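You operate a simulated robot arm through the tools that you are given. There is no shell and no other tool.

You run a simulated robot arm. Do the job below in one go: nothing can be reset, and whatever is moved stays where it is left.

JOB
Brush the salt off the teal block, then oil it free.
Fine: two drops on the crown, so that its sheave swings down; purple brush and white bottle back. Set down upright: purple brush, white bottle. What is to be rubbed or washed off counts as gone when no trace of it is left.

It is judged by the outcome, as a careful person would: the job done as asked, and still so three seconds after it is handed in. It fails if anything else is knocked over, pushed out of place, dropped, spilled or broken.

ROBOT AND FRAMES
A 7-joint arm with a two-finger parallel gripper, fixed in place. Base frame: the origin is at the foot of the arm, x ahead of it, y to its left, z up. Readings come in m, degrees, newtons and seconds.
Its first joint turns from -166.0 to 166.0 degrees. Payload 3.43 kg.
Tool frame: the origin (TCP) lies between the finger pads and is the grasp point; the fingertips stand 0.03 m ahead of it; z points along the fingers, y is the line along which they close. Largest opening 0.094 m; finger width 0.028, thickness 0.01; the body of the gripper, 0.05 by 0.096 m, starts 0.055 m behind the TCP.
Orientation is told as [roll, pitch, yaw] about the base's x, y, z axes, in that order, counted from this pose: with the fingers straight down and closing along the base's y, the tool's x points along the base's -x, its y along +y and its z along -z.

CONTROLS
- The arm moves only by the tool step_arm. Its argument "rows" is a list of rows, each a list of 7 numbers: the shift along the tool's x, y, z in units of 30 mm (1.0 is 30 mm), then the turn, a rotation vector about the tool's x, y, z in units of 4 degrees (1.0 is 4 degrees), then the finger opening in mm, from 0 to 94. In form: [[tx, ty, tz, ax, ay, az, jaw], ...]. A call has 1 to 20 rows; each row shifts and turns the commanded pose from where the row before left it, along the tool's axes as they then stand. A call with a number of a shift or a turn outside -1 to 1 is refused whole. A row lasts 0.2 s, in which the tool goes at most 0.05 m and 8.6 degrees; a call with a longer step from one row to the next is refused whole, and so is a gripper value outside its range. A pose out of reach is approached as far as the arm can. The call stops where the force on the tool passes 40 N (or 10 N more than at its start, if that is more) or the arm is blocked; 0.2 s more then pass. Each finger travels about 0.045 m/s and halts on what it meets, pressing with about 43 N; the grip force reading is that of the motor and also rises with nothing between the fingers. The clock runs only during rows and for 0.2 s after the last one: add rows that do not move to give the fingers time. It gives the time, the measured TCP pose, the force on the tool (base axes), the opening and the grip force at its end, in the units of the frame above (readings bear some noise), with the torque about the TCP (base axes, N m) and any sound that the robot's microphone picked up.
- Cameras (640 x 400 px; columns grow to the right, rows downward): "scene" is fixed at [0.3978, 0.4995, 1.6606]; the picture's right is [-0.97, 0.25, 0.00], its down [0.24, 0.96, -0.14] and it looks along [-0.03, -0.14, -0.99] (base axes); focal length 322 px, centre (320, 200). "wrist" rides on the gripper at [0.076, 0.014, -0.102] in the tool frame; the picture's right is [-0.18, 0.98, 0.00], its down [-0.75, -0.14, -0.64] and it looks along [-0.63, -0.12, 0.77] (tool axes); focal length 243 px, centre (320, 200). There is no depth. A picture from a camera that has moved, and an enlarged one, comes with that camera's place and axes in the base frame and with its lens.
- camera(camera): a new picture of that camera. The clock stands still meanwhile.
- move_column(by): slides the trunk up (or, below 0, down) by that many m; the arm rides with it, the base frame stays. It gives what a move gives, with no picture.
- close_up(camera, box): a new picture of the part [left, top, right, bottom] of that camera's present view, enlarged. The clock stands still meanwhile.
- sign_off(): hands the job in; it is judged then, once.

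Places have to be worked out from the pictures, the camera data and where the tool is seen. Open the gripper and draw the arm clear of the work before you hand the job in, unless the task says otherwise.

The tools are called by a JSON object that holds its "op" and its "data". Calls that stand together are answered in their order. step_arm: Moves the arm, as the interface text tells. Its arguments: {"type":"object","properties":{"rows":{"type":"array"}},"required":["rows"]} The other tools are called the same way: move_column (by) slides the trunk up or down; camera (camera) takes a picture; close_up (camera, box) takes an enlarged picture of a part of a camera's view; sign_off () hands the job in.

At the start:

```text
t: 0.0
tool_pos: [0.2072, 0.425, 1.3328]
tool_rot: [0.1, 0.0, 0.1]
contact_force: [-0.4, 0.3, -0.1]
moment: [-0.01, 0.04, 0.0]
gripper_width: 0.0939
finger_force: 0.1
trunk travel left (down, up): [-0.55, 0.06]
```

scene: 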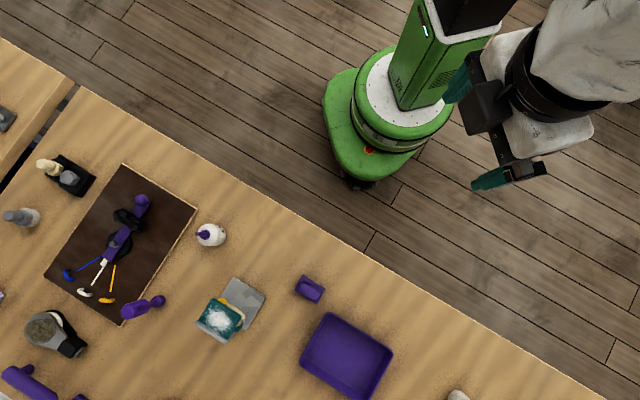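
wrist: 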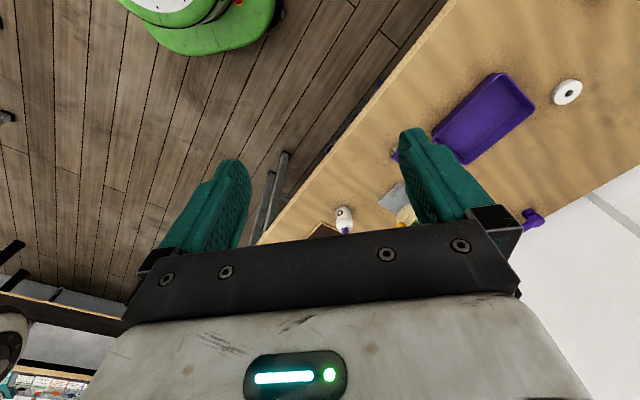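

I'll begin by taking close looks at the work area to identify the teal block, the brushes and the bottles.

{"op": "close_up", "data": {"camera": "scene", "box": [180, 210, 340, 350]}}

{"op": "close_up", "data": {"camera": "scene", "box": [0, 140, 200, 330]}}

{"op": "close_up", "data": {"camera": "scene", "box": [0, 270, 200, 400]}}

{"op": "close_up", "data": {"camera": "scene", "box": [280, 260, 500, 400]}}

```text
2.86 times, centred on (260, 280) of scene
camera zoom: at [0.3978, 0.4995, 1.6606], right [-0.97, 0.25, 0.0], down [0.24, 0.96, -0.14], along [-0.03, -0.14, -0.99], focal length 920 px, centre (491, -29)
```

zoom: 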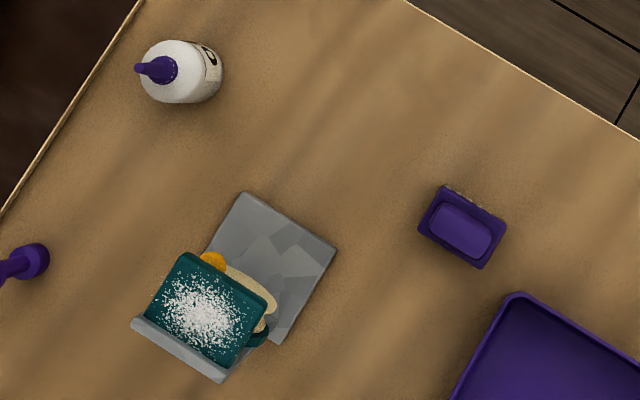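

```text
2.11 times, centred on (100, 235) of scene
camera zoom: at [0.3978, 0.4995, 1.6606], right [-0.97, 0.25, 0.0], down [0.24, 0.96, -0.14], along [-0.03, -0.14, -0.99], focal length 678 px, centre (783, 126)
```

zoom: 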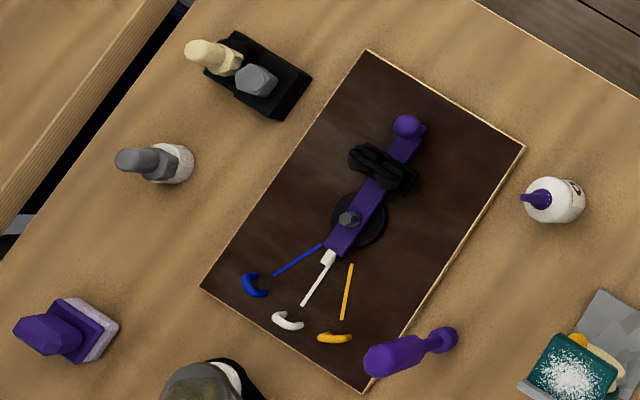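

```text
3.08 times, centred on (100, 335) of scene
camera zoom: at [0.3978, 0.4995, 1.6606], right [-0.97, 0.25, 0.0], down [0.24, 0.96, -0.14], along [-0.03, -0.14, -0.99], focal length 991 px, centre (997, -215)
```

zoom: 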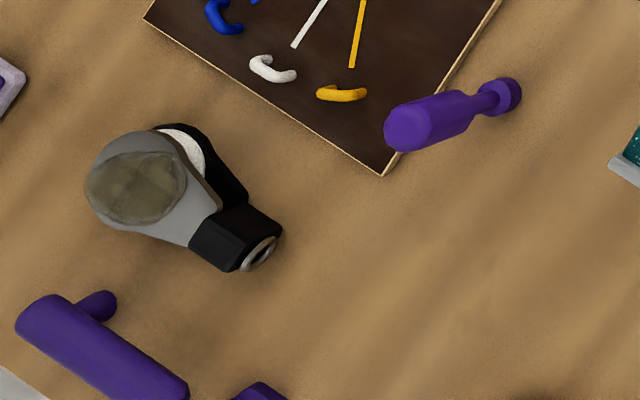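

```text
2.86 times, centred on (390, 330) of scene
camera zoom: at [0.3978, 0.4995, 1.6606], right [-0.97, 0.25, 0.0], down [0.24, 0.96, -0.14], along [-0.03, -0.14, -0.99], focal length 920 px, centre (120, -171)
```

zoom: 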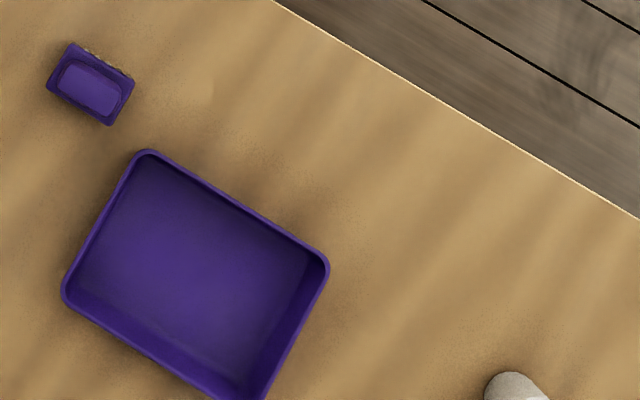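

The block sits in a grey rest near (0.66, 0.60), a purple brush with bristles is near (0.45, 0.59) and the white bottle with a purple nozzle is near (0.63, 0.42), with the table at about z 0.87. I move the tool forward and left to look at them from nearer.

{"op": "step_arm", "data": {"rows": [[-0.78, 0.97, 0.44, 0, 0, 0, 94], [-0.78, 0.97, 0.44, 0, 0, 0, 94], [-0.78, 0.97, 0.44, 0, 0, 0, 94], [-0.78, 0.97, 0.44, 0, 0, 0, 94], [-0.78, 0.97, 0.44, 0, 0, 0, 94], [-0.78, 0.97, 0.44, 0, 0, 0, 94], [0, 0, 0, 0, 0, 0, 94]]}}

{"op": "camera", "data": {"camera": "wrist"}}

{"op": "camera", "data": {"camera": "scene"}}

```text
t: 1.6
tool_pos: [0.3515, 0.6, 1.2545]
tool_rot: [0.0, 0.0, 0.0]
contact_force: [0.3, -0.1, -0.2]
moment: [0.02, 0.0, -0.01]
gripper_width: 0.0939
finger_force: 0.0
trunk travel left (down, up): [-0.55, 0.06]
```

```text
taken
camera wrist: at [0.2746, 0.6139, 1.3585], right [0.18, 0.98, 0.0], down [0.75, -0.14, 0.64], along [0.63, -0.12, -0.77], focal length 243 px, centre (320, 200)
```

wrist: 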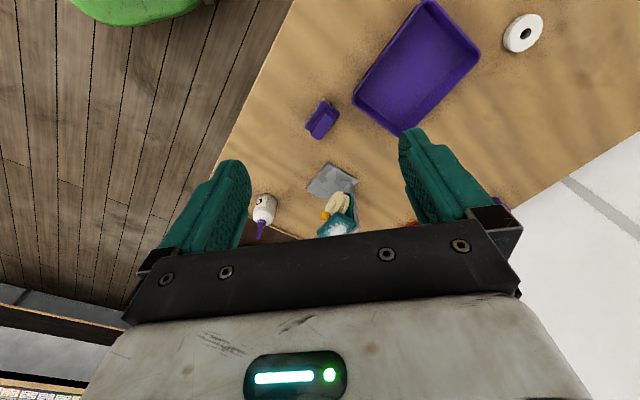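

```text
taken
```

scene: 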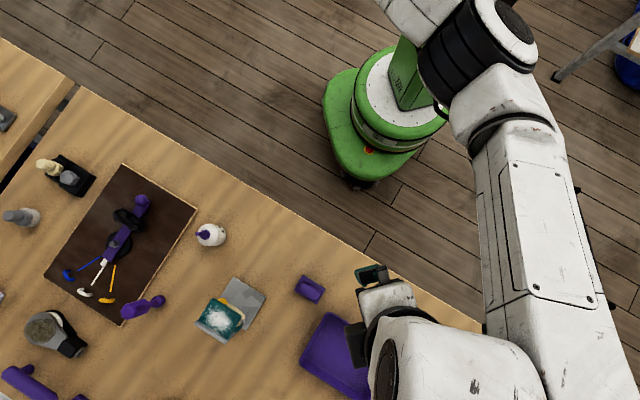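

The wrist camera sees best the area behind the fingers, so I move further out to get the camera over the block, bottle and brush.

{"op": "step_arm", "data": {"rows": [[-1, 0, 0.2, 0, 0, 0, 94], [-1, 0, 0.2, 0, 0, 0, 94], [-1, 0, 0.2, 0, 0, 0, 94], [-1, 0, 0.2, 0, 0, 0, 94], [-1, 0, 0.2, 0, 0, 0, 94], [-1, 0, 0.2, 0, 0, 0, 94], [-1, 0, 0.2, 0, 0, 0, 94], [0, 0, 0, 0, 0, 0, 94]]}}

{"op": "camera", "data": {"camera": "wrist"}}

{"op": "camera", "data": {"camera": "scene"}}

```text
t: 3.4
tool_pos: [0.5596, 0.6029, 1.2115]
tool_rot: [0.0, 0.1, 0.0]
contact_force: [-0.3, -0.2, 0.2]
moment: [0.02, 0.02, -0.01]
gripper_width: 0.0941
finger_force: 0.0
trunk travel left (down, up): [-0.55, 0.06]
```

```text
taken
camera wrist: at [0.4823, 0.6153, 1.314], right [0.18, 0.98, 0.0], down [0.75, -0.14, 0.64], along [0.63, -0.12, -0.77], focal length 243 px, centre (320, 200)
```

wrist: 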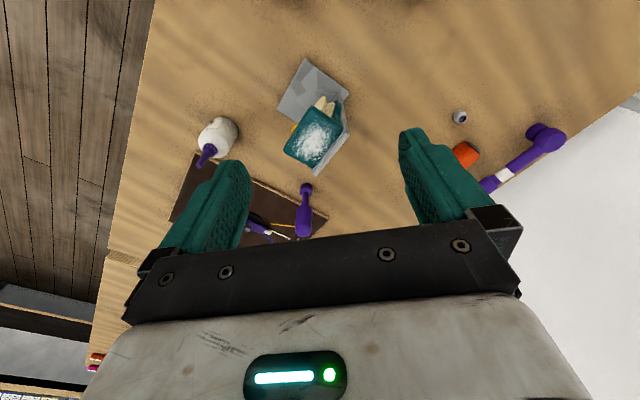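

```text
taken
```

scene: 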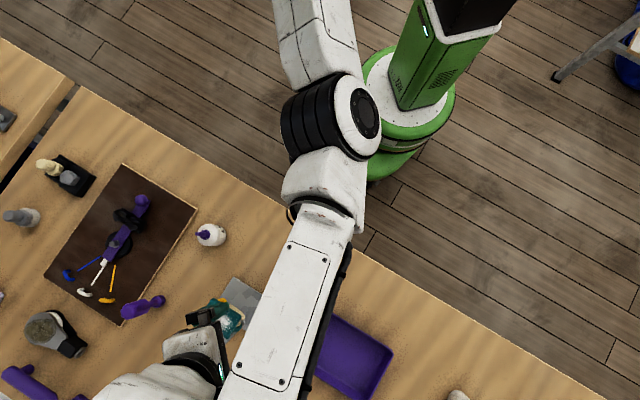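

{"op": "close_up", "data": {"camera": "wrist", "box": [260, 40, 380, 190]}}

{"op": "close_up", "data": {"camera": "wrist", "box": [180, 100, 340, 240]}}

```text
2.67 times, centred on (320, 115) of wrist
camera zoom: at [0.4823, 0.6153, 1.314], right [0.18, 0.98, 0.0], down [0.75, -0.14, 0.64], along [0.63, -0.12, -0.77], focal length 647 px, centre (320, 427)
```

zoom: 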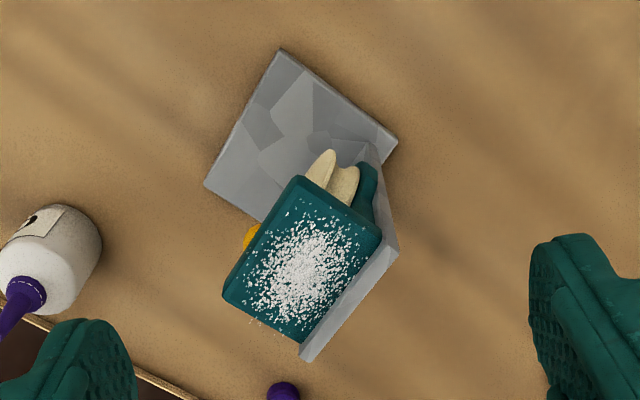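

```text
2.86 times, centred on (260, 170) of wrist
camera zoom: at [0.4823, 0.6153, 1.314], right [0.18, 0.98, 0.0], down [0.75, -0.14, 0.64], along [0.63, -0.12, -0.77], focal length 693 px, centre (491, 286)
```

zoom: 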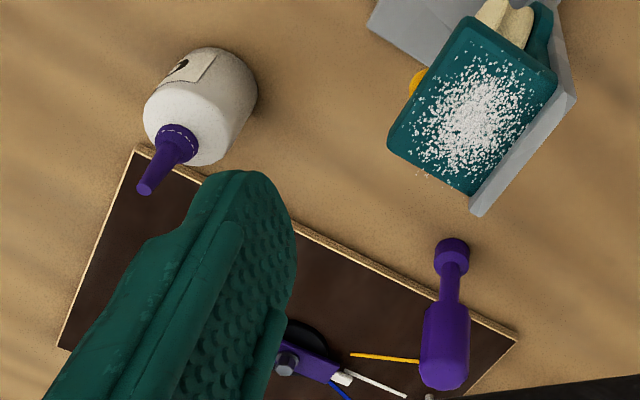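

The block has a salted teal crown on top with the cream sheave sticking out sideways, held in a grey bracket. Now I go back over the brush and lower, to see it closely.

{"op": "step_arm", "data": {"rows": [[0.8, -0.1, 0.8, 0, 0, 0, 94], [0.8, -0.1, 0.8, 0, 0, 0, 94], [0.8, -0.1, 0.8, 0, 0, 0, 94], [0.8, -0.1, 0.8, 0, 0, 0, 94], [0.8, -0.1, 0.8, 0, 0, 0, 94], [0.8, 0, 0.8, 0, 0, 0, 94], [0, 0, 0, 0, 0, 0, 94]]}}

{"op": "camera", "data": {"camera": "wrist"}}

{"op": "camera", "data": {"camera": "scene"}}

```text
t: 5.0
tool_pos: [0.4147, 0.5845, 1.0673]
tool_rot: [0.2, 0.0, 0.0]
contact_force: [-0.5, 0.2, -0.9]
moment: [-0.02, 0.02, -0.02]
gripper_width: 0.0941
finger_force: 0.1
trunk travel left (down, up): [-0.55, 0.06]
```

```text
taken
camera wrist: at [0.3367, 0.5984, 1.1706], right [0.18, 0.98, 0.0], down [0.75, -0.14, 0.64], along [0.63, -0.12, -0.77], focal length 243 px, centre (320, 200)
```

wrist: 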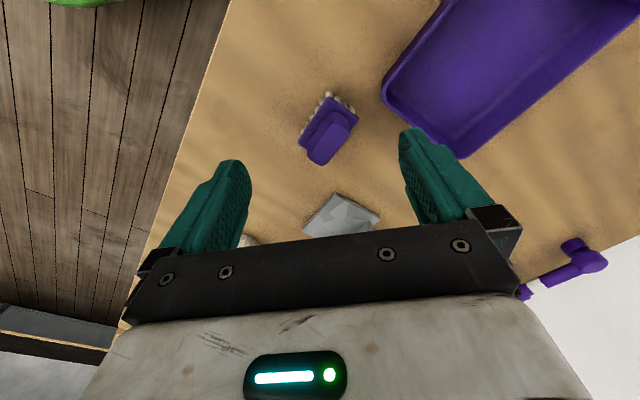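

```text
taken
```

scene: 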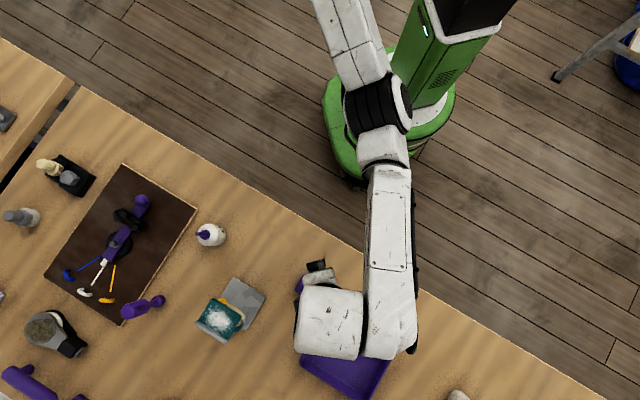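

{"op": "close_up", "data": {"camera": "wrist", "box": [280, 70, 380, 180]}}

```text
3.64 times, centred on (330, 125) of wrist
camera zoom: at [0.3367, 0.5984, 1.1706], right [0.18, 0.98, 0.0], down [0.75, -0.14, 0.64], along [0.63, -0.12, -0.77], focal length 882 px, centre (284, 473)
```

zoom: 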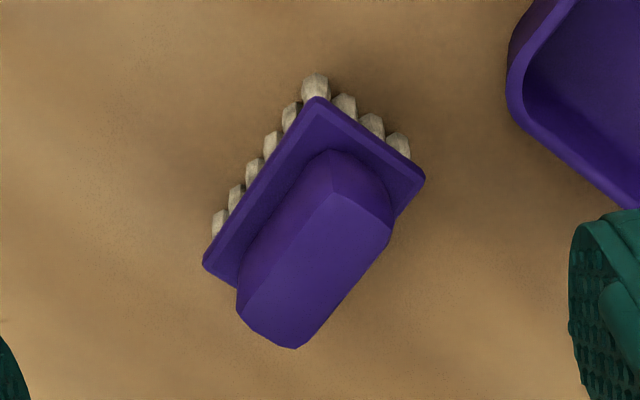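

The purple brush has bristle tufts below, a back plate about 58×38 mm with its long axis along (1,-1), and a handle whose top is near z 0.95. I move over bare table near (0.50, 0.50) with closed fingers to probe the table height gently.

{"op": "step_arm", "data": {"rows": [[-0.94, -0.94, 0, 0, 0, 0, 60], [-0.94, -0.94, 0, 0, 0, 0, 20], [-0.94, -0.94, 0, 0, 0, 0, 0], [0, 0, 0.8, 0, 0, 0, 0], [0, 0, 0.8, 0, 0, 0, 0], [0, 0, 0.8, 0, 0, 0, 0], [0, 0, 0, 0, 0, 0, 0]]}}

{"op": "camera", "data": {"camera": "wrist"}}

{"op": "camera", "data": {"camera": "scene"}}

```text
t: 6.6
tool_pos: [0.5007, 0.4982, 0.9958]
tool_rot: [0.1, 0.0, 0.0]
contact_force: [-0.1, -0.4, -0.7]
moment: [0.01, -0.01, -0.01]
gripper_width: 0.0
finger_force: 32.7
trunk travel left (down, up): [-0.55, 0.06]
```

```text
taken
camera wrist: at [0.4237, 0.511, 1.0995], right [0.18, 0.98, 0.0], down [0.75, -0.14, 0.64], along [0.63, -0.12, -0.77], focal length 243 px, centre (320, 200)
```

wrist: 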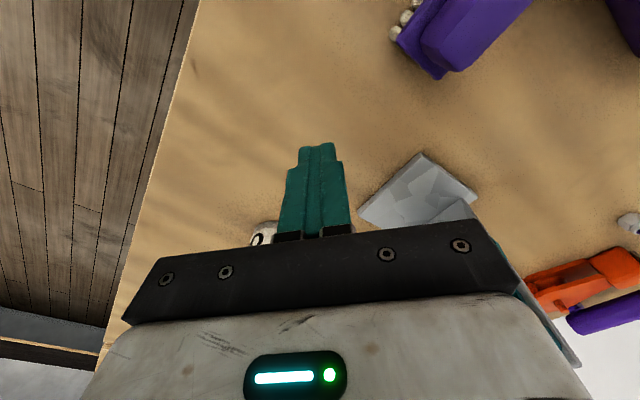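

```text
taken
```

scene: 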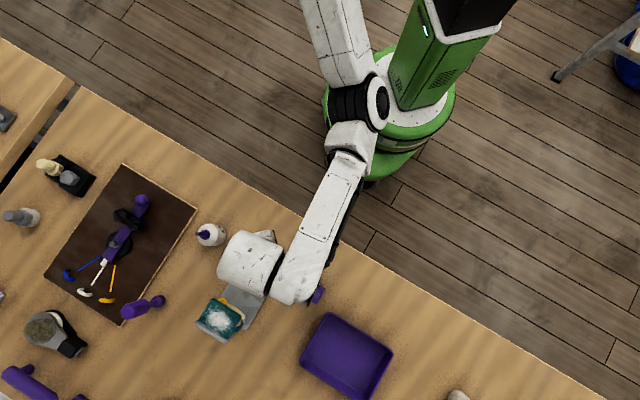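

Fingertips are at z≈0.966 and clear of everything. I lower in 3 mm steps until contact.

{"op": "step_arm", "data": {"rows": [[0, 0, 0.4, 0, 0, 0, 0], [0, 0, 0.1, 0, 0, 0, 0], [0, 0, 0.1, 0, 0, 0, 0], [0, 0, 0.1, 0, 0, 0, 0], [0, 0, 0.1, 0, 0, 0, 0], [0, 0, 0.1, 0, 0, 0, 0], [0, 0, 0.1, 0, 0, 0, 0], [0, 0, 0.1, 0, 0, 0, 0], [0, 0, 0.1, 0, 0, 0, 0], [0, 0, 0.1, 0, 0, 0, 0], [0, 0, 0.1, 0, 0, 0, 0], [0, 0, 0.1, 0, 0, 0, 0], [0, 0, 0.1, 0, 0, 0, 0], [0, 0, 0.1, 0, 0, 0, 0], [0, 0, 0.1, 0, 0, 0, 0], [0, 0, 0.1, 0, 0, 0, 0], [0, 0, 0.1, 0, 0, 0, 0], [0, 0, 0.1, 0, 0, 0, 0], [0, 0, 0.1, 0, 0, 0, 0], [0, 0, 0.1, 0, 0, 0, 0]]}}

```text
t: 10.8
tool_pos: [0.4994, 0.501, 0.9301]
tool_rot: [0.1, -0.1, 0.0]
contact_force: [-3.0, -10.7, 24.1]
moment: [-0.36, 0.38, 0.09]
gripper_width: 0.0002
finger_force: 33.3
trunk travel left (down, up): [-0.55, 0.06]
```

Contact at fingertip z≈0.900, so the table top is at z≈0.90. The table edge runs along (-1,1), so I raise, yaw 45° to face the table squarely, and prepare to tilt the tool for a side look.

{"op": "step_arm", "data": {"rows": [[0, 0, -1, 0, 0, 0, 0], [0, 0, -1, 0, 0, 0, 0], [0, 0, -1, 0, 0, 0, 0], [0, 0, -1, 0, 0, 0, 0], [0, 0, -1, 0, 0, 0, 0], [0, 0, 0, 0, 0, -1, 0], [0, 0, 0, 0, 0, -1, 0], [0, 0, 0, 0, 0, -1, 0], [0, 0, 0, 0, 0, -1, 0], [0, 0, 0, 0, 0, -1, 0], [0, 0, 0, 0, 0, -1, 0], [0, 0, 0, 0, 0, -1, 0], [0, 0, 0, 0, 0, -1, 0], [0, 0, 0, 0, 0, -1, 0], [0, 0, 0, 0, 0, -1, 0], [0, 0, 0, 0, 0, -1, 0], [0, 0, 0, 0, 0, -0.25, 0], [1, 0, 0, 0, 0, 0, 0], [1, 0, 0, 0, 0, 0, 0], [0, 0, 0, 0, 0, 0, 0]]}}

{"op": "camera", "data": {"camera": "wrist"}}

```text
t: 15.0
tool_pos: [0.4568, 0.4565, 1.076]
tool_rot: [-0.1, 0.0, 44.9]
contact_force: [-0.1, -0.5, 0.4]
moment: [0.0, 0.0, 0.0]
gripper_width: 0.0
finger_force: 32.7
trunk travel left (down, up): [-0.55, 0.06]
```

```text
taken
camera wrist: at [0.3931, 0.412, 1.18], right [-0.56, 0.83, 0.0], down [0.63, 0.43, 0.64], along [0.53, 0.36, -0.77], focal length 243 px, centre (320, 200)
```

wrist: 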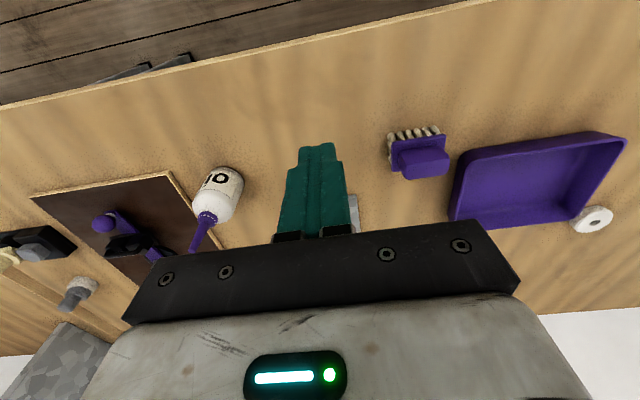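

Now I tilt the tool toward horizontal (about −tool y) in place, which lets the wrist camera see the block and the bottle from the side.

{"op": "step_arm", "data": {"rows": [[0, 0, 0, 0, -1, 0, 0], [0, 0, 0, 0, -1, 0, 0], [0, 0, 0, 0, -1, 0, 0], [0, 0, 0, 0, -1, 0, 0], [0, 0, 0, 0, -1, 0, 0], [0, 0, 0, 0, -1, 0, 0], [0, 0, 0, 0, -1, 0, 0], [0, 0, 0, 0, -1, 0, 0], [0, 0, 0, 0, -1, 0, 0], [0, 0, 0, 0, -1, 0, 0], [0, 0, 0, 0, -1, 0, 0], [0, 0, 0, 0, -1, 0, 0], [0, 0, 0, 0, -1, 0, 0], [0, 0, 0, 0, 0, 0, 0]]}}

{"op": "camera", "data": {"camera": "wrist"}}

{"op": "camera", "data": {"camera": "scene"}}

```text
t: 18.0
tool_pos: [0.4569, 0.4594, 1.0774]
tool_rot: [0.0, -52.1, 45.0]
contact_force: [-0.2, 0.3, 0.5]
moment: [-0.02, 0.02, 0.03]
gripper_width: 0.0003
finger_force: 32.9
trunk travel left (down, up): [-0.55, 0.06]
```

```text
taken
camera wrist: at [0.3558, 0.3775, 1.0813], right [-0.61, 0.77, 0.15], down [0.07, -0.13, 0.99], along [0.79, 0.62, 0.03], focal length 243 px, centre (320, 200)
```

wrist: 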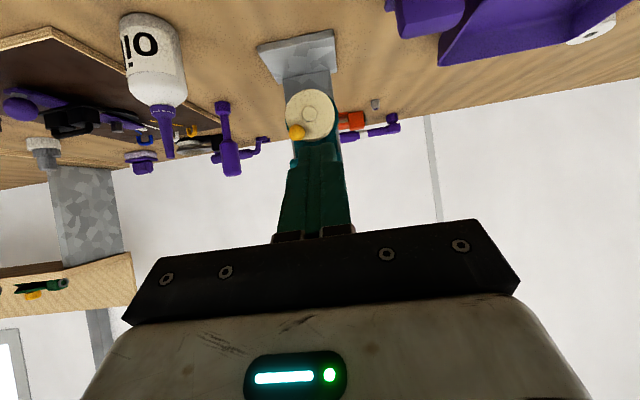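

```text
taken
```

scene: 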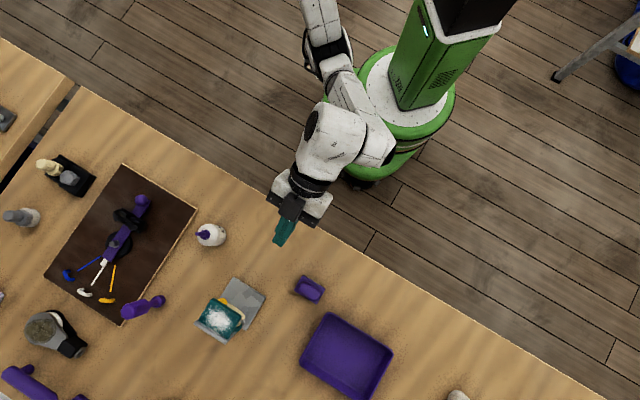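

The camera now looks level, with the picture upside down. I zoom into the block and the bottle from the side.

{"op": "close_up", "data": {"camera": "wrist", "box": [240, 20, 380, 200]}}

{"op": "close_up", "data": {"camera": "wrist", "box": [80, 0, 260, 190]}}

{"op": "close_up", "data": {"camera": "wrist", "box": [340, 0, 520, 160]}}

```text
2.22 times, centred on (310, 110) of wrist
camera zoom: at [0.3558, 0.3775, 1.0813], right [-0.61, 0.77, 0.15], down [0.07, -0.13, 0.99], along [0.79, 0.62, 0.03], focal length 539 px, centre (342, 400)
```

zoom: 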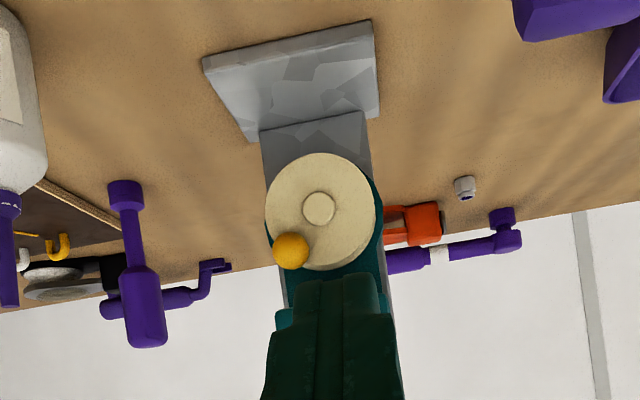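

```text
2.11 times, centred on (170, 95) of wrist
camera zoom: at [0.3558, 0.3775, 1.0813], right [-0.61, 0.77, 0.15], down [0.07, -0.13, 0.99], along [0.79, 0.62, 0.03], focal length 511 px, centre (636, 421)
```

zoom: 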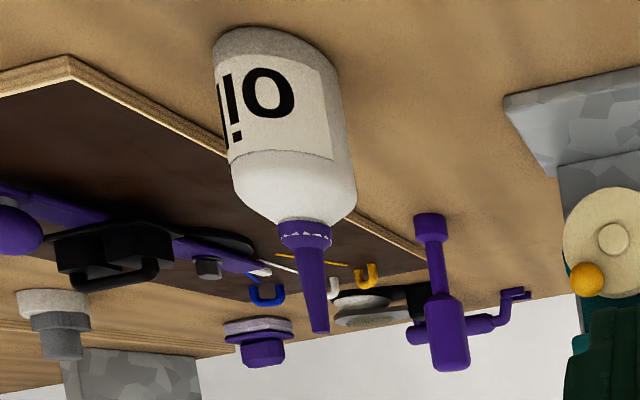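

```text
2.50 times, centred on (430, 80) of wrist
camera zoom: at [0.3558, 0.3775, 1.0813], right [-0.61, 0.77, 0.15], down [0.07, -0.13, 0.99], along [0.79, 0.62, 0.03], focal length 606 px, centre (45, 500)
```

zoom: 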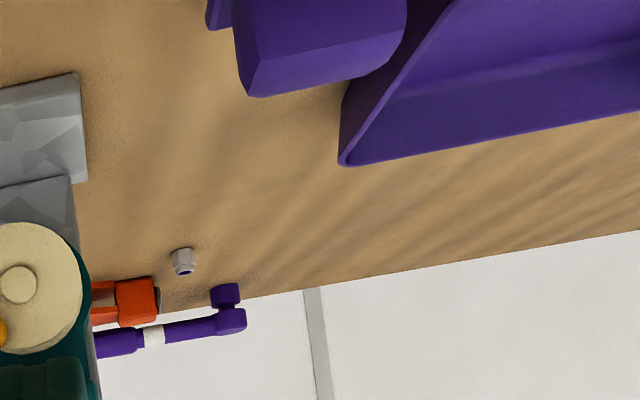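

The white OIL bottle with the purple nozzle is confirmed; the sheave disc hangs on the near side with an orange bead. My fingers hide the crown, so I shift sideways for an unobstructed side view.

{"op": "step_arm", "data": {"rows": [[0, 1, 0, 0, 0, 0, 0], [0, 1, 0, 0, 0, 0, 0], [0, 1, 0, 0, 0, 0, 0], [0, 1, 0, 0, 0, 0, 0], [0, 0, 0, 0, 0, 0, 0]]}}

{"op": "camera", "data": {"camera": "wrist"}}

{"op": "close_up", "data": {"camera": "wrist", "box": [140, 20, 300, 200]}}

```text
t: 19.2
tool_pos: [0.3735, 0.5423, 1.0781]
tool_rot: [0.0, -52.0, 45.0]
contact_force: [0.2, -0.6, 0.3]
moment: [-0.01, 0.01, -0.01]
gripper_width: 0.0002
finger_force: 33.2
trunk travel left (down, up): [-0.55, 0.06]
```

```text
taken
camera wrist: at [0.2716, 0.4612, 1.0813], right [-0.61, 0.78, 0.15], down [0.07, -0.13, 0.99], along [0.79, 0.62, 0.03], focal length 243 px, centre (320, 200)
```

wrist: 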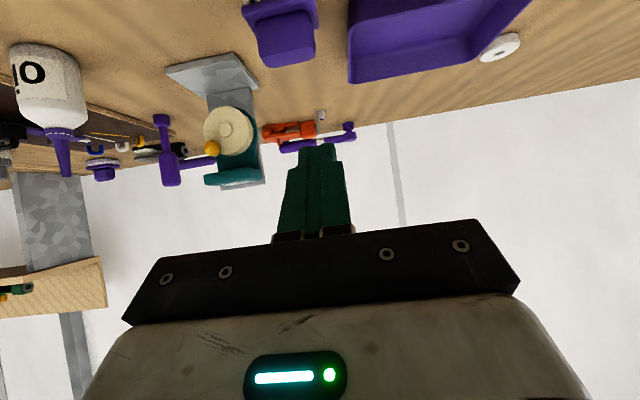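

```text
2.22 times, centred on (220, 110) of wrist
camera zoom: at [0.2716, 0.4612, 1.0813], right [-0.61, 0.78, 0.15], down [0.07, -0.13, 0.99], along [0.79, 0.62, 0.03], focal length 539 px, centre (542, 400)
```

zoom: 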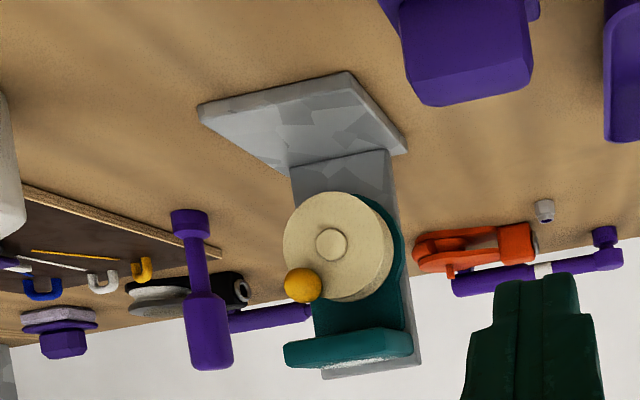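

The crown is a horizontal teal slab with its top at about z 1.05, roughly 63 mm along the table edge by 43 mm deep, with the grey plate just behind it. Next I zoom on the brush from this angle to get its handle geometry.

{"op": "close_up", "data": {"camera": "wrist", "box": [230, 0, 340, 80]}}

{"op": "close_up", "data": {"camera": "scene", "box": [280, 260, 340, 310]}}

{"op": "close_up", "data": {"camera": "scene", "box": [185, 265, 275, 355]}}

```text
5.00 times, centred on (285, 40) of wrist
camera zoom: at [0.2716, 0.4612, 1.0813], right [-0.61, 0.78, 0.15], down [0.07, -0.13, 0.99], along [0.79, 0.62, 0.03], focal length 1213 px, centre (495, 1000)
```

zoom: 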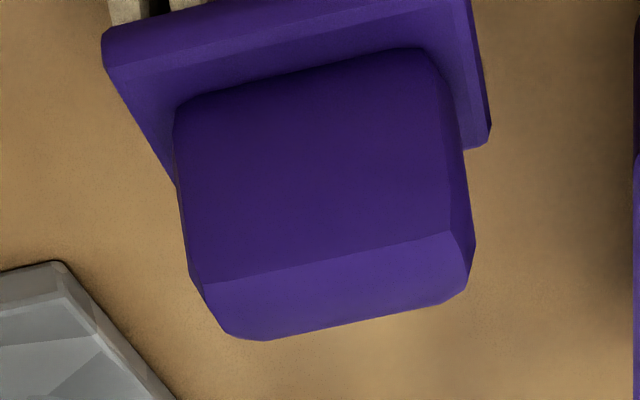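

```text
8.00 times, centred on (310, 285) of scene
camera zoom: at [0.3978, 0.4995, 1.6606], right [-0.97, 0.25, 0.0], down [0.24, 0.96, -0.14], along [-0.03, -0.14, -0.99], focal length 2576 px, centre (400, -480)
```

zoom: 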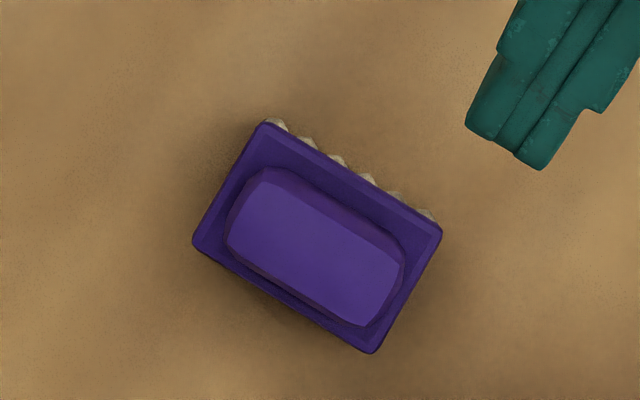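

```text
4.44 times, centred on (230, 310) of scene
camera zoom: at [0.3978, 0.4995, 1.6606], right [-0.97, 0.25, 0.0], down [0.24, 0.96, -0.14], along [-0.03, -0.14, -0.99], focal length 1431 px, centre (720, -289)
```

zoom: 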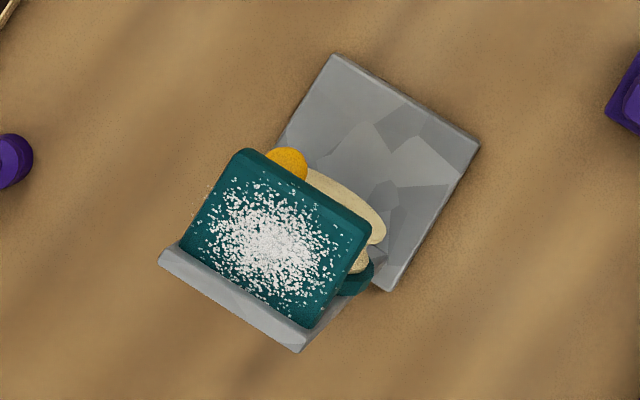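

Handle top is at z≈0.962 and its base (plate top) at ≈0.935, centred at about (0.446, 0.583). I untilt the tool to vertical and then yaw to −45° so that the fingers close across the handle.

{"op": "step_arm", "data": {"rows": [[0, 0, 0, 0, 1, 0, 40], [0, 0, 0, 0, 1, 0, 60], [0, 0, 0, 0, 1, 0, 60], [0, 0, 0, 0, 1, 0, 60], [0, 0, 0, 0, 1, 0, 60], [0, 0, 0, 0, 1, 0, 60], [0, 0, 0, 0, 1, 0, 60], [0, 0, 0, 0, 1, 0, 60], [0, 0, 0, 0, 1, 0, 60], [0, 0, 0, 0, 1, 0, 60], [0, 0, 0, 0, 1, 0, 60], [0, 0, 0, 0, 1, 0, 60], [0, 0, 0, 0, 1, 0, 60], [0, 0, 0, 0, 0, 0, 60]]}}

{"op": "step_arm", "data": {"rows": [[0, 0, 0, 0, 0, 1, 60], [0, 0, 0, 0, 0, 1, 60], [0, 0, 0, 0, 0, 1, 60], [0, 0, 0, 0, 0, 1, 60], [0, 0, 0, 0, 0, 1, 60], [0, 0, 0, 0, 0, 1, 60], [0, 0, 0, 0, 0, 1, 60], [0, 0, 0, 0, 0, 1, 60], [0, 0, 0, 0, 0, 1, 60], [0, 0, 0, 0, 0, 1, 60], [0, 0, 0, 0, 0, 1, 60], [0, 0, 0, 0, 0, 1, 60], [0, 0, 0, 0, 0, 1, 60], [0, 0, 0, 0, 0, 1, 60], [0, 0, 0, 0, 0, 1, 60], [0, 0, 0, 0, 0, 1, 60], [0, 0, 0, 0, 0, 1, 60], [0, 0, 0, 0, 0, 1, 60], [0, 0, 0, 0, 0, 1, 60], [0, 0, 0, 0, 0, 1, 60]]}}

{"op": "step_arm", "data": {"rows": [[0, 0, 0, 0, 0, 1, 60], [0, 0, 0, 0, 0, 1, 60], [0, 0, 0, 0, 0, 0.5, 60], [0, 0, 0, 0, 0, 0, 60], [0, 0, 0, 0, 0, 0, 60]]}}

```text
t: 22.2
tool_pos: [0.3727, 0.5421, 1.0759]
tool_rot: [0.0, 0.0, 45.0]
contact_force: [0.8, -0.1, 0.0]
moment: [0.02, 0.04, -0.02]
gripper_width: 0.0601
finger_force: 0.0
trunk travel left (down, up): [-0.55, 0.06]
```

```text
t: 26.4
tool_pos: [0.371, 0.5438, 1.0783]
tool_rot: [0.0, 0.0, -35.0]
contact_force: [0.0, -0.1, -0.6]
moment: [0.01, 0.01, 0.01]
gripper_width: 0.06
finger_force: 0.0
trunk travel left (down, up): [-0.55, 0.06]
```

```text
t: 27.6
tool_pos: [0.3721, 0.5436, 1.0777]
tool_rot: [-0.1, 0.0, -45.0]
contact_force: [-0.2, -0.5, 0.0]
moment: [0.0, -0.03, -0.01]
gripper_width: 0.0598
finger_force: 0.1
trunk travel left (down, up): [-0.55, 0.06]
```

Yaw is −45°; tool x now points along −t and tool y along n. I shift above the brush handle and check from both cameras before descending.

{"op": "step_arm", "data": {"rows": [[-0.27, 0.889, 0, 0, 0, 0, 60], [-0.27, 0.889, 0, 0, 0, 0, 60], [-0.27, 0.889, 0.5, 0, 0, 0, 60], [0, 0, 0.5, 0, 0, 0, 60], [0, 0, 0, 0, 0, 0, 60]]}}

{"op": "camera", "data": {"camera": "wrist"}}

{"op": "camera", "data": {"camera": "scene"}}

```text
t: 28.8
tool_pos: [0.4461, 0.5804, 1.0472]
tool_rot: [0.1, 0.0, -45.0]
contact_force: [0.4, -0.5, 0.0]
moment: [0.01, 0.0, 0.03]
gripper_width: 0.0602
finger_force: 0.0
trunk travel left (down, up): [-0.55, 0.06]
```

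```text
taken
camera wrist: at [0.4021, 0.6442, 1.151], right [0.83, 0.56, 0.0], down [0.43, -0.63, 0.64], along [0.36, -0.53, -0.77], focal length 243 px, centre (320, 200)
```

wrist: 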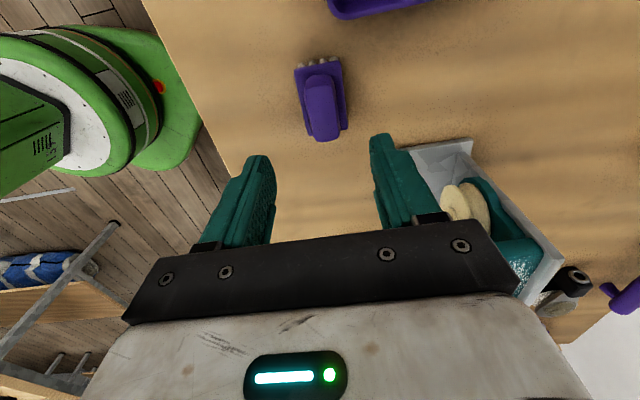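

```text
taken
```

scene: 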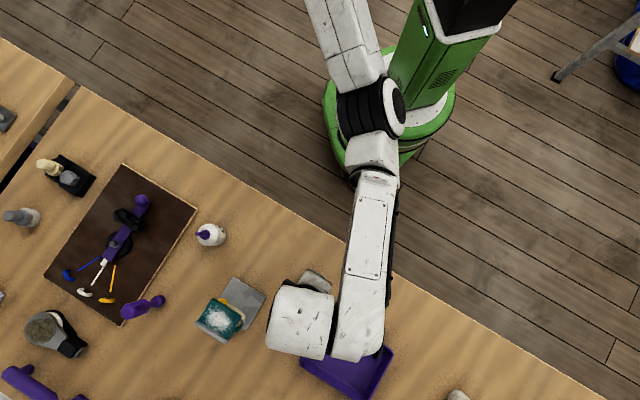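

{"op": "close_up", "data": {"camera": "wrist", "box": [270, 40, 370, 150]}}

```text
3.64 times, centred on (320, 95) of wrist
camera zoom: at [0.4021, 0.6442, 1.151], right [0.83, 0.56, 0.0], down [0.43, -0.63, 0.64], along [0.36, -0.53, -0.77], focal length 882 px, centre (320, 582)
```

zoom: 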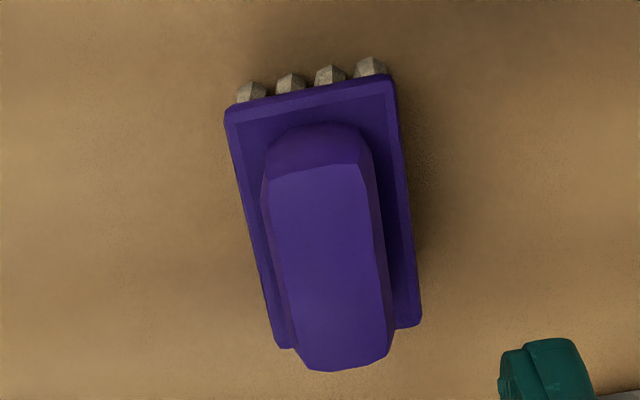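

The handle centre is about (0.4427, 0.588) and the fingers straddle it. I descend so the fingertips stop just above the brush's plate.

{"op": "step_arm", "data": {"rows": [[0.167, 0.1, 0.8, 0, 0, 0, 60], [0, 0, 0.8, 0, 0, 0, 60], [0, 0, 0.6, 0, 0, 0, 60], [0, 0, 0.2, 0, 0, 0, 60], [0, 0, 0.2, 0, 0, 0, 60], [0, 0, 0, 0, 0, 0, 60]]}}

{"op": "camera", "data": {"camera": "wrist"}}

```text
t: 30.2
tool_pos: [0.4439, 0.5866, 0.9702]
tool_rot: [0.0, -0.1, -45.0]
contact_force: [-0.6, -0.1, 0.4]
moment: [0.0, 0.02, 0.05]
gripper_width: 0.06
finger_force: 0.1
trunk travel left (down, up): [-0.55, 0.06]
```

```text
taken
camera wrist: at [0.3993, 0.6507, 1.0725], right [0.83, 0.56, 0.0], down [0.43, -0.63, 0.64], along [0.36, -0.53, -0.77], focal length 243 px, centre (320, 200)
```

wrist: 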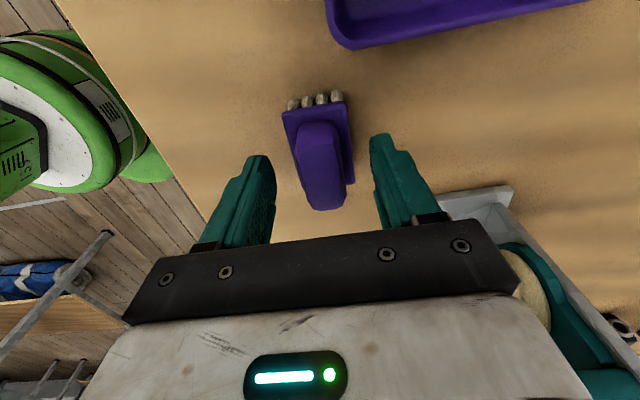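

Handle is centred between the fingers with no contact. I close the gripper on it.

{"op": "step_arm", "data": {"rows": [[0, 0, 0, 0, 0, 0, 30], [0, 0, 0, 0, 0, 0, 15], [0, 0, 0, 0, 0, 0, 10], [0, 0, 0, 0, 0, 0, 10], [0, 0, 0, 0, 0, 0, 10]]}}

{"op": "close_up", "data": {"camera": "wrist", "box": [230, 60, 410, 220]}}

```text
t: 31.4
tool_pos: [0.4447, 0.5878, 0.9689]
tool_rot: [0.0, 0.0, -45.0]
contact_force: [-0.1, 0.2, -0.4]
moment: [0.0, 0.04, 0.03]
gripper_width: 0.0236
finger_force: 43.2
trunk travel left (down, up): [-0.55, 0.06]
```

```text
2.50 times, centred on (320, 140) of wrist
camera zoom: at [0.3993, 0.6506, 1.0725], right [0.83, 0.56, 0.0], down [0.43, -0.63, 0.64], along [0.36, -0.53, -0.77], focal length 606 px, centre (320, 350)
```

zoom: 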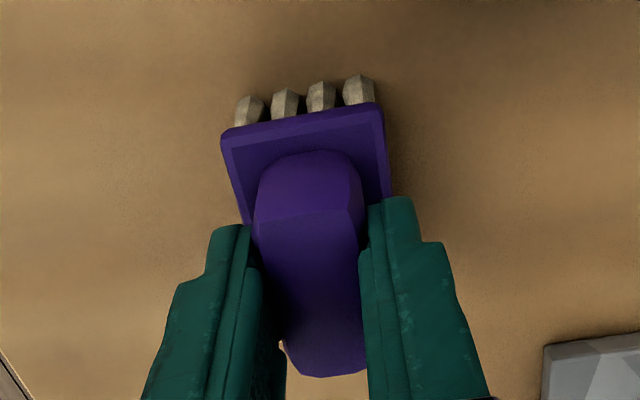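

Brush gripped at 23.6 mm with its home at TCP (0.4447, 0.5878, 0.969). I lift it straight up and carry it over the crown.

{"op": "step_arm", "data": {"rows": [[0, 0, -0.5, 0, 0, 0, 10], [0, 0, -0.9, 0, 0, 0, 10], [0, 0, -0.9, 0, 0, 0, 10], [0, 0, -0.9, 0, 0, 0, 10], [0, 0, -0.9, 0, 0, 0, 10], [0, 0, -0.9, 0, 0, 0, 10], [0, 0, -0.9, 0, 0, 0, 10], [0, 0, -0.6, 0, 0, 0, 10], [-0.98, 0.917, 0, 0, 0, 0, 10], [-0.98, 0.917, 0, 0, 0, 0, 10], [-0.98, 0.917, 0, 0, 0, 0, 10], [-0.98, 0.917, 0, 0, 0, 0, 10], [0, 0, 0, 0, 0, 0, 10]]}}

{"op": "camera", "data": {"camera": "wrist"}}

{"op": "camera", "data": {"camera": "scene"}}

```text
t: 34.2
tool_pos: [0.6039, 0.5834, 1.1644]
tool_rot: [0.0, 0.1, -44.9]
contact_force: [0.3, 0.7, -1.0]
moment: [0.0, 0.01, 0.0]
gripper_width: 0.0238
finger_force: 42.7
trunk travel left (down, up): [-0.55, 0.06]
```

```text
taken
camera wrist: at [0.5593, 0.6469, 1.2686], right [0.82, 0.57, 0.0], down [0.43, -0.63, 0.64], along [0.36, -0.53, -0.77], focal length 243 px, centre (320, 200)
```

wrist: 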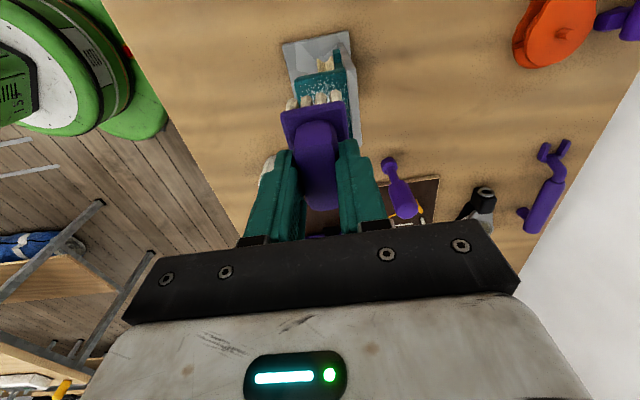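

```text
taken
```

scene: 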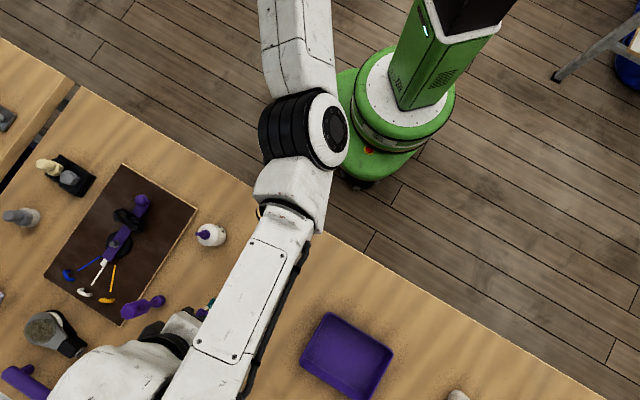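

{"op": "close_up", "data": {"camera": "wrist", "box": [250, 20, 390, 160]}}

```text
2.86 times, centred on (320, 90) of wrist
camera zoom: at [0.5593, 0.6469, 1.2686], right [0.82, 0.57, 0.0], down [0.43, -0.63, 0.64], along [0.36, -0.53, -0.77], focal length 693 px, centre (320, 514)
```

zoom: 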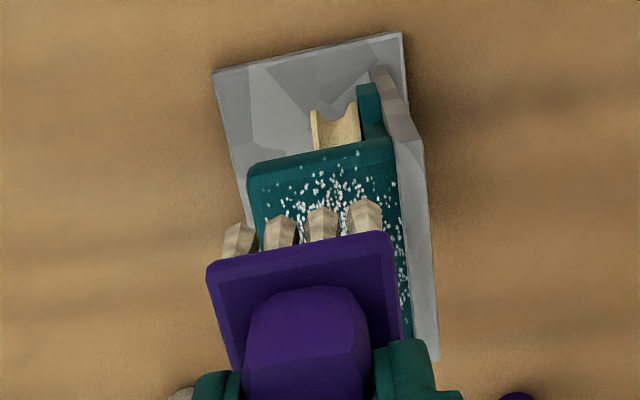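

The brush lies over the crown about 3 mm short in depth; I correct that and descend to just above the crown.

{"op": "step_arm", "data": {"rows": [[0, 0.09, 0.5, 0, 0, 0, 10], [0, 0, 0.5, 0, 0, 0, 10], [0, 0, 0.2, 0, 0, 0, 10], [0, 0, 0.07, 0, 0, 0, 10], [0, 0, 0.07, 0, 0, 0, 10], [0, 0, 0, 0, 0, 0, 10]]}}

{"op": "close_up", "data": {"camera": "wrist", "box": [240, 0, 400, 160]}}

```text
t: 35.6
tool_pos: [0.6061, 0.5838, 1.1249]
tool_rot: [-0.1, 0.0, -45.0]
contact_force: [0.0, 0.3, -0.4]
moment: [0.0, 0.0, -0.01]
gripper_width: 0.0238
finger_force: 43.3
trunk travel left (down, up): [-0.55, 0.06]
```

```text
2.50 times, centred on (320, 80) of wrist
camera zoom: at [0.5619, 0.6478, 1.2276], right [0.83, 0.56, 0.0], down [0.43, -0.63, 0.64], along [0.36, -0.53, -0.77], focal length 606 px, centre (320, 500)
```

zoom: 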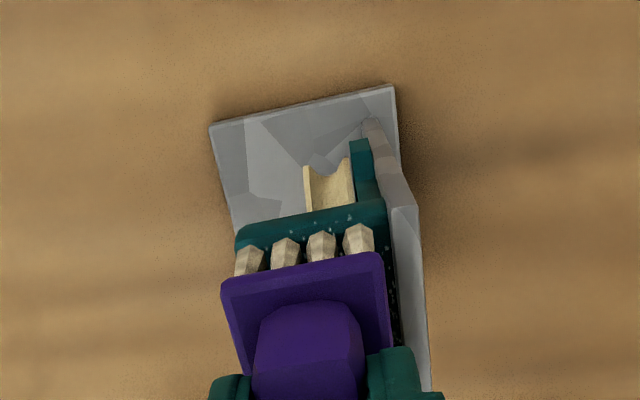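

Bristles are a few mm above the crown and aligned. I descend in 1 mm steps watching the force.

{"op": "step_arm", "data": {"rows": [[0, 0, 0.04, 0, 0, 0, 10], [0, 0, 0.04, 0, 0, 0, 10], [0, 0, 0.04, 0, 0, 0, 10], [0, 0, 0, 0, 0, 0, 10]]}}

```text
t: 36.6
tool_pos: [0.6076, 0.5848, 1.1209]
tool_rot: [0.0, 0.0, -44.9]
contact_force: [-0.2, 0.8, -1.6]
moment: [0.02, 0.02, 0.02]
gripper_width: 0.0239
finger_force: 43.3
trunk travel left (down, up): [-0.55, 0.06]
```

{"op": "step_arm", "data": {"rows": [[0, 0, 0.035, 0, 0, 0, 10], [0, 0, 0.035, 0, 0, 0, 10], [0, 0, 0, 0, 0, 0, 10]]}}

{"op": "close_up", "data": {"camera": "wrist", "box": [270, 60, 370, 140]}}

```text
t: 37.4
tool_pos: [0.6085, 0.5845, 1.1185]
tool_rot: [0.0, 0.0, -45.0]
contact_force: [-0.2, 0.1, -0.1]
moment: [-0.01, -0.02, -0.02]
gripper_width: 0.0238
finger_force: 43.3
trunk travel left (down, up): [-0.55, 0.06]
```

```text
5.00 times, centred on (320, 100) of wrist
camera zoom: at [0.5633, 0.6478, 1.2215], right [0.83, 0.56, 0.0], down [0.43, -0.63, 0.64], along [0.36, -0.53, -0.77], focal length 1213 px, centre (320, 700)
```

zoom: 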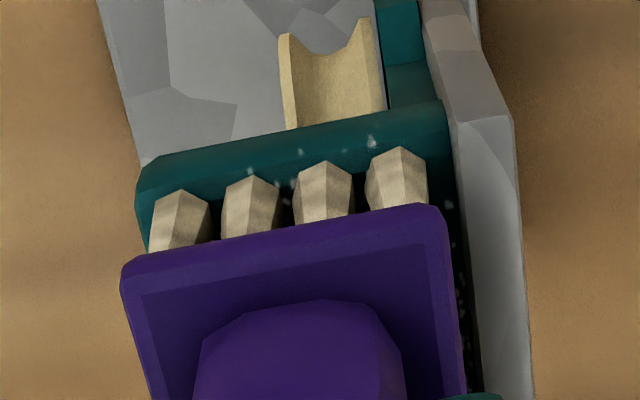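

{"op": "step_arm", "data": {"rows": [[0, 0, 0.035, 0, 0, 0, 10], [0, 0, 0.035, 0, 0, 0, 10], [0, 0, 0, 0, 0, 0, 10]]}}

{"op": "step_arm", "data": {"rows": [[0, 0, 0.035, 0, 0, 0, 10], [0, 0, 0, 0, 0, 0, 10]]}}

```text
t: 38.2
tool_pos: [0.6069, 0.5855, 1.1169]
tool_rot: [0.1, 0.0, -45.0]
contact_force: [-0.6, -0.7, 5.8]
moment: [-0.14, 0.04, -0.01]
gripper_width: 0.0237
finger_force: 43.4
trunk travel left (down, up): [-0.55, 0.06]
```

```text
t: 38.8
tool_pos: [0.6071, 0.5852, 1.1175]
tool_rot: [0.3, -0.1, -45.2]
contact_force: [0.4, -1.8, 21.8]
moment: [-0.23, 0.04, -0.03]
gripper_width: 0.024
finger_force: 43.4
trunk travel left (down, up): [-0.55, 0.06]
```

Contact is at about TCP z 1.117 and is stiff. I ease up 1 mm for a light pressure (~6 N) and make a first slow sweep along the crown.

{"op": "step_arm", "data": {"rows": [[0, 0, -0.033, 0, 0, 0, 10], [0, 0, 0, 0, 0, 0, 10]]}}

{"op": "step_arm", "data": {"rows": [[-0.2, 0, 0, 0, 0, 0, 10], [-0.2, 0, 0, 0, 0, 0, 10], [0, 0, 0, 0, 0, 0, 10]]}}

```text
t: 39.4
tool_pos: [0.6059, 0.5861, 1.1173]
tool_rot: [0.3, 0.0, -45.0]
contact_force: [3.0, 2.4, 21.6]
moment: [-0.02, -0.17, 0.01]
gripper_width: 0.024
finger_force: 43.0
trunk travel left (down, up): [-0.55, 0.06]
```

```text
t: 40.2
tool_pos: [0.614, 0.577, 1.1162]
tool_rot: [0.1, 0.1, -44.9]
contact_force: [-6.3, 6.7, 22.9]
moment: [0.29, 0.43, -0.02]
gripper_width: 0.024
finger_force: 42.7
trunk travel left (down, up): [-0.55, 0.06]
```

Still 22 N vertical and 9 N drag, more than I want; I ease up further and read again.

{"op": "step_arm", "data": {"rows": [[0, 0, -0.035, 0, 0, 0, 10], [0, 0, 0, 0, 0, 0, 10], [0, 0, 0, 0, 0, 0, 10]]}}

{"op": "camera", "data": {"camera": "wrist"}}

{"op": "close_up", "data": {"camera": "wrist", "box": [250, 0, 390, 150]}}

```text
t: 41.0
tool_pos: [0.6149, 0.5753, 1.1176]
tool_rot: [-0.1, 0.0, -45.0]
contact_force: [-4.8, 2.2, 10.9]
moment: [0.17, 0.24, 0.01]
gripper_width: 0.0241
finger_force: 42.9
trunk travel left (down, up): [-0.55, 0.06]
```

```text
taken
camera wrist: at [0.5705, 0.639, 1.2199], right [0.83, 0.56, 0.0], down [0.43, -0.63, 0.64], along [0.36, -0.53, -0.77], focal length 243 px, centre (320, 200)
```

wrist: 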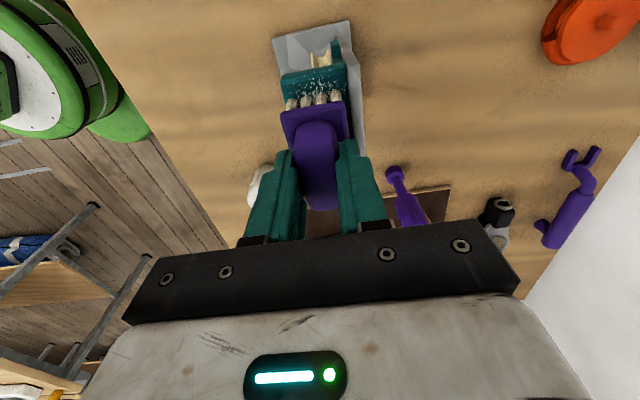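

```text
2.67 times, centred on (320, 75) of wrist
camera zoom: at [0.5705, 0.639, 1.2199], right [0.83, 0.56, 0.0], down [0.43, -0.63, 0.64], along [0.36, -0.53, -0.77], focal length 647 px, centre (320, 533)
```

zoom: 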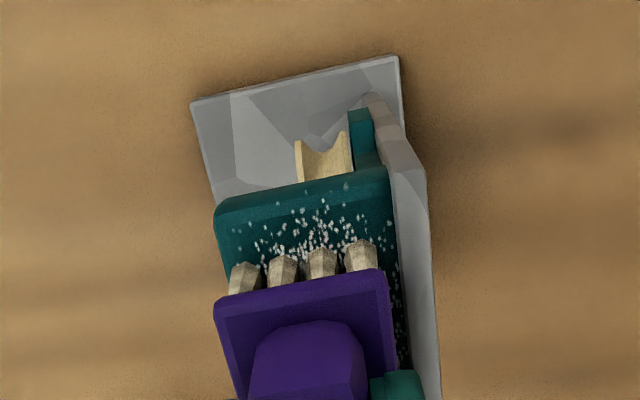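

The bracket hasn't shifted, and pressure is about 11 N. I now run full sweeps along the crown, first off the +t end and back to the other end.

{"op": "step_arm", "data": {"rows": [[-0.28, 0, 0, 0, 0, 0, 10], [-0.28, 0, 0, 0, 0, 0, 10], [-0.28, 0, 0, 0, 0, 0, 10], [-0.28, 0, 0, 0, 0, 0, 10], [0, 0, 0, 0, 0, 0, 10]]}}

{"op": "close_up", "data": {"camera": "wrist", "box": [250, 0, 390, 150]}}

```text
t: 42.2
tool_pos: [0.6397, 0.5531, 1.1179]
tool_rot: [0.0, 0.1, -45.1]
contact_force: [0.3, -0.3, -0.4]
moment: [-0.03, -0.01, 0.02]
gripper_width: 0.0238
finger_force: 43.3
trunk travel left (down, up): [-0.55, 0.06]
```

```text
2.67 times, centred on (320, 75) of wrist
camera zoom: at [0.5947, 0.616, 1.2212], right [0.83, 0.56, 0.0], down [0.43, -0.63, 0.64], along [0.36, -0.53, -0.77], focal length 647 px, centre (320, 533)
```

zoom: 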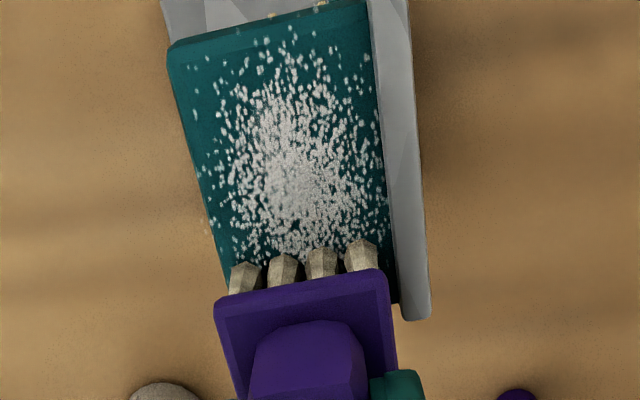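

Contact was lost toward the end (0 N) and the salt is still there. I lower 1 mm to regain contact and sweep back the whole length.

{"op": "step_arm", "data": {"rows": [[0, 0, 0.033, 0, 0, 0, 10], [0, 0, 0, 0, 0, 0, 10]]}}

{"op": "step_arm", "data": {"rows": [[0.25, 0, 0, 0, 0, 0, 10], [0.25, 0, 0, 0, 0, 0, 10], [0.25, 0, 0, 0, 0, 0, 10], [0.25, 0, 0, 0, 0, 0, 10], [0.25, 0, 0, 0, 0, 0, 10], [0, 0, 0, 0, 0, 0, 10]]}}

```text
t: 42.8
tool_pos: [0.6379, 0.5545, 1.1182]
tool_rot: [0.1, 0.1, -45.0]
contact_force: [-0.8, 0.2, -0.5]
moment: [-0.01, 0.01, -0.01]
gripper_width: 0.0239
finger_force: 43.2
trunk travel left (down, up): [-0.55, 0.06]
```

```text
t: 44.2
tool_pos: [0.6126, 0.5798, 1.1172]
tool_rot: [0.0, -0.1, -45.1]
contact_force: [-0.1, -0.4, 0.1]
moment: [0.01, 0.01, 0.0]
gripper_width: 0.0241
finger_force: 42.7
trunk travel left (down, up): [-0.55, 0.06]
```

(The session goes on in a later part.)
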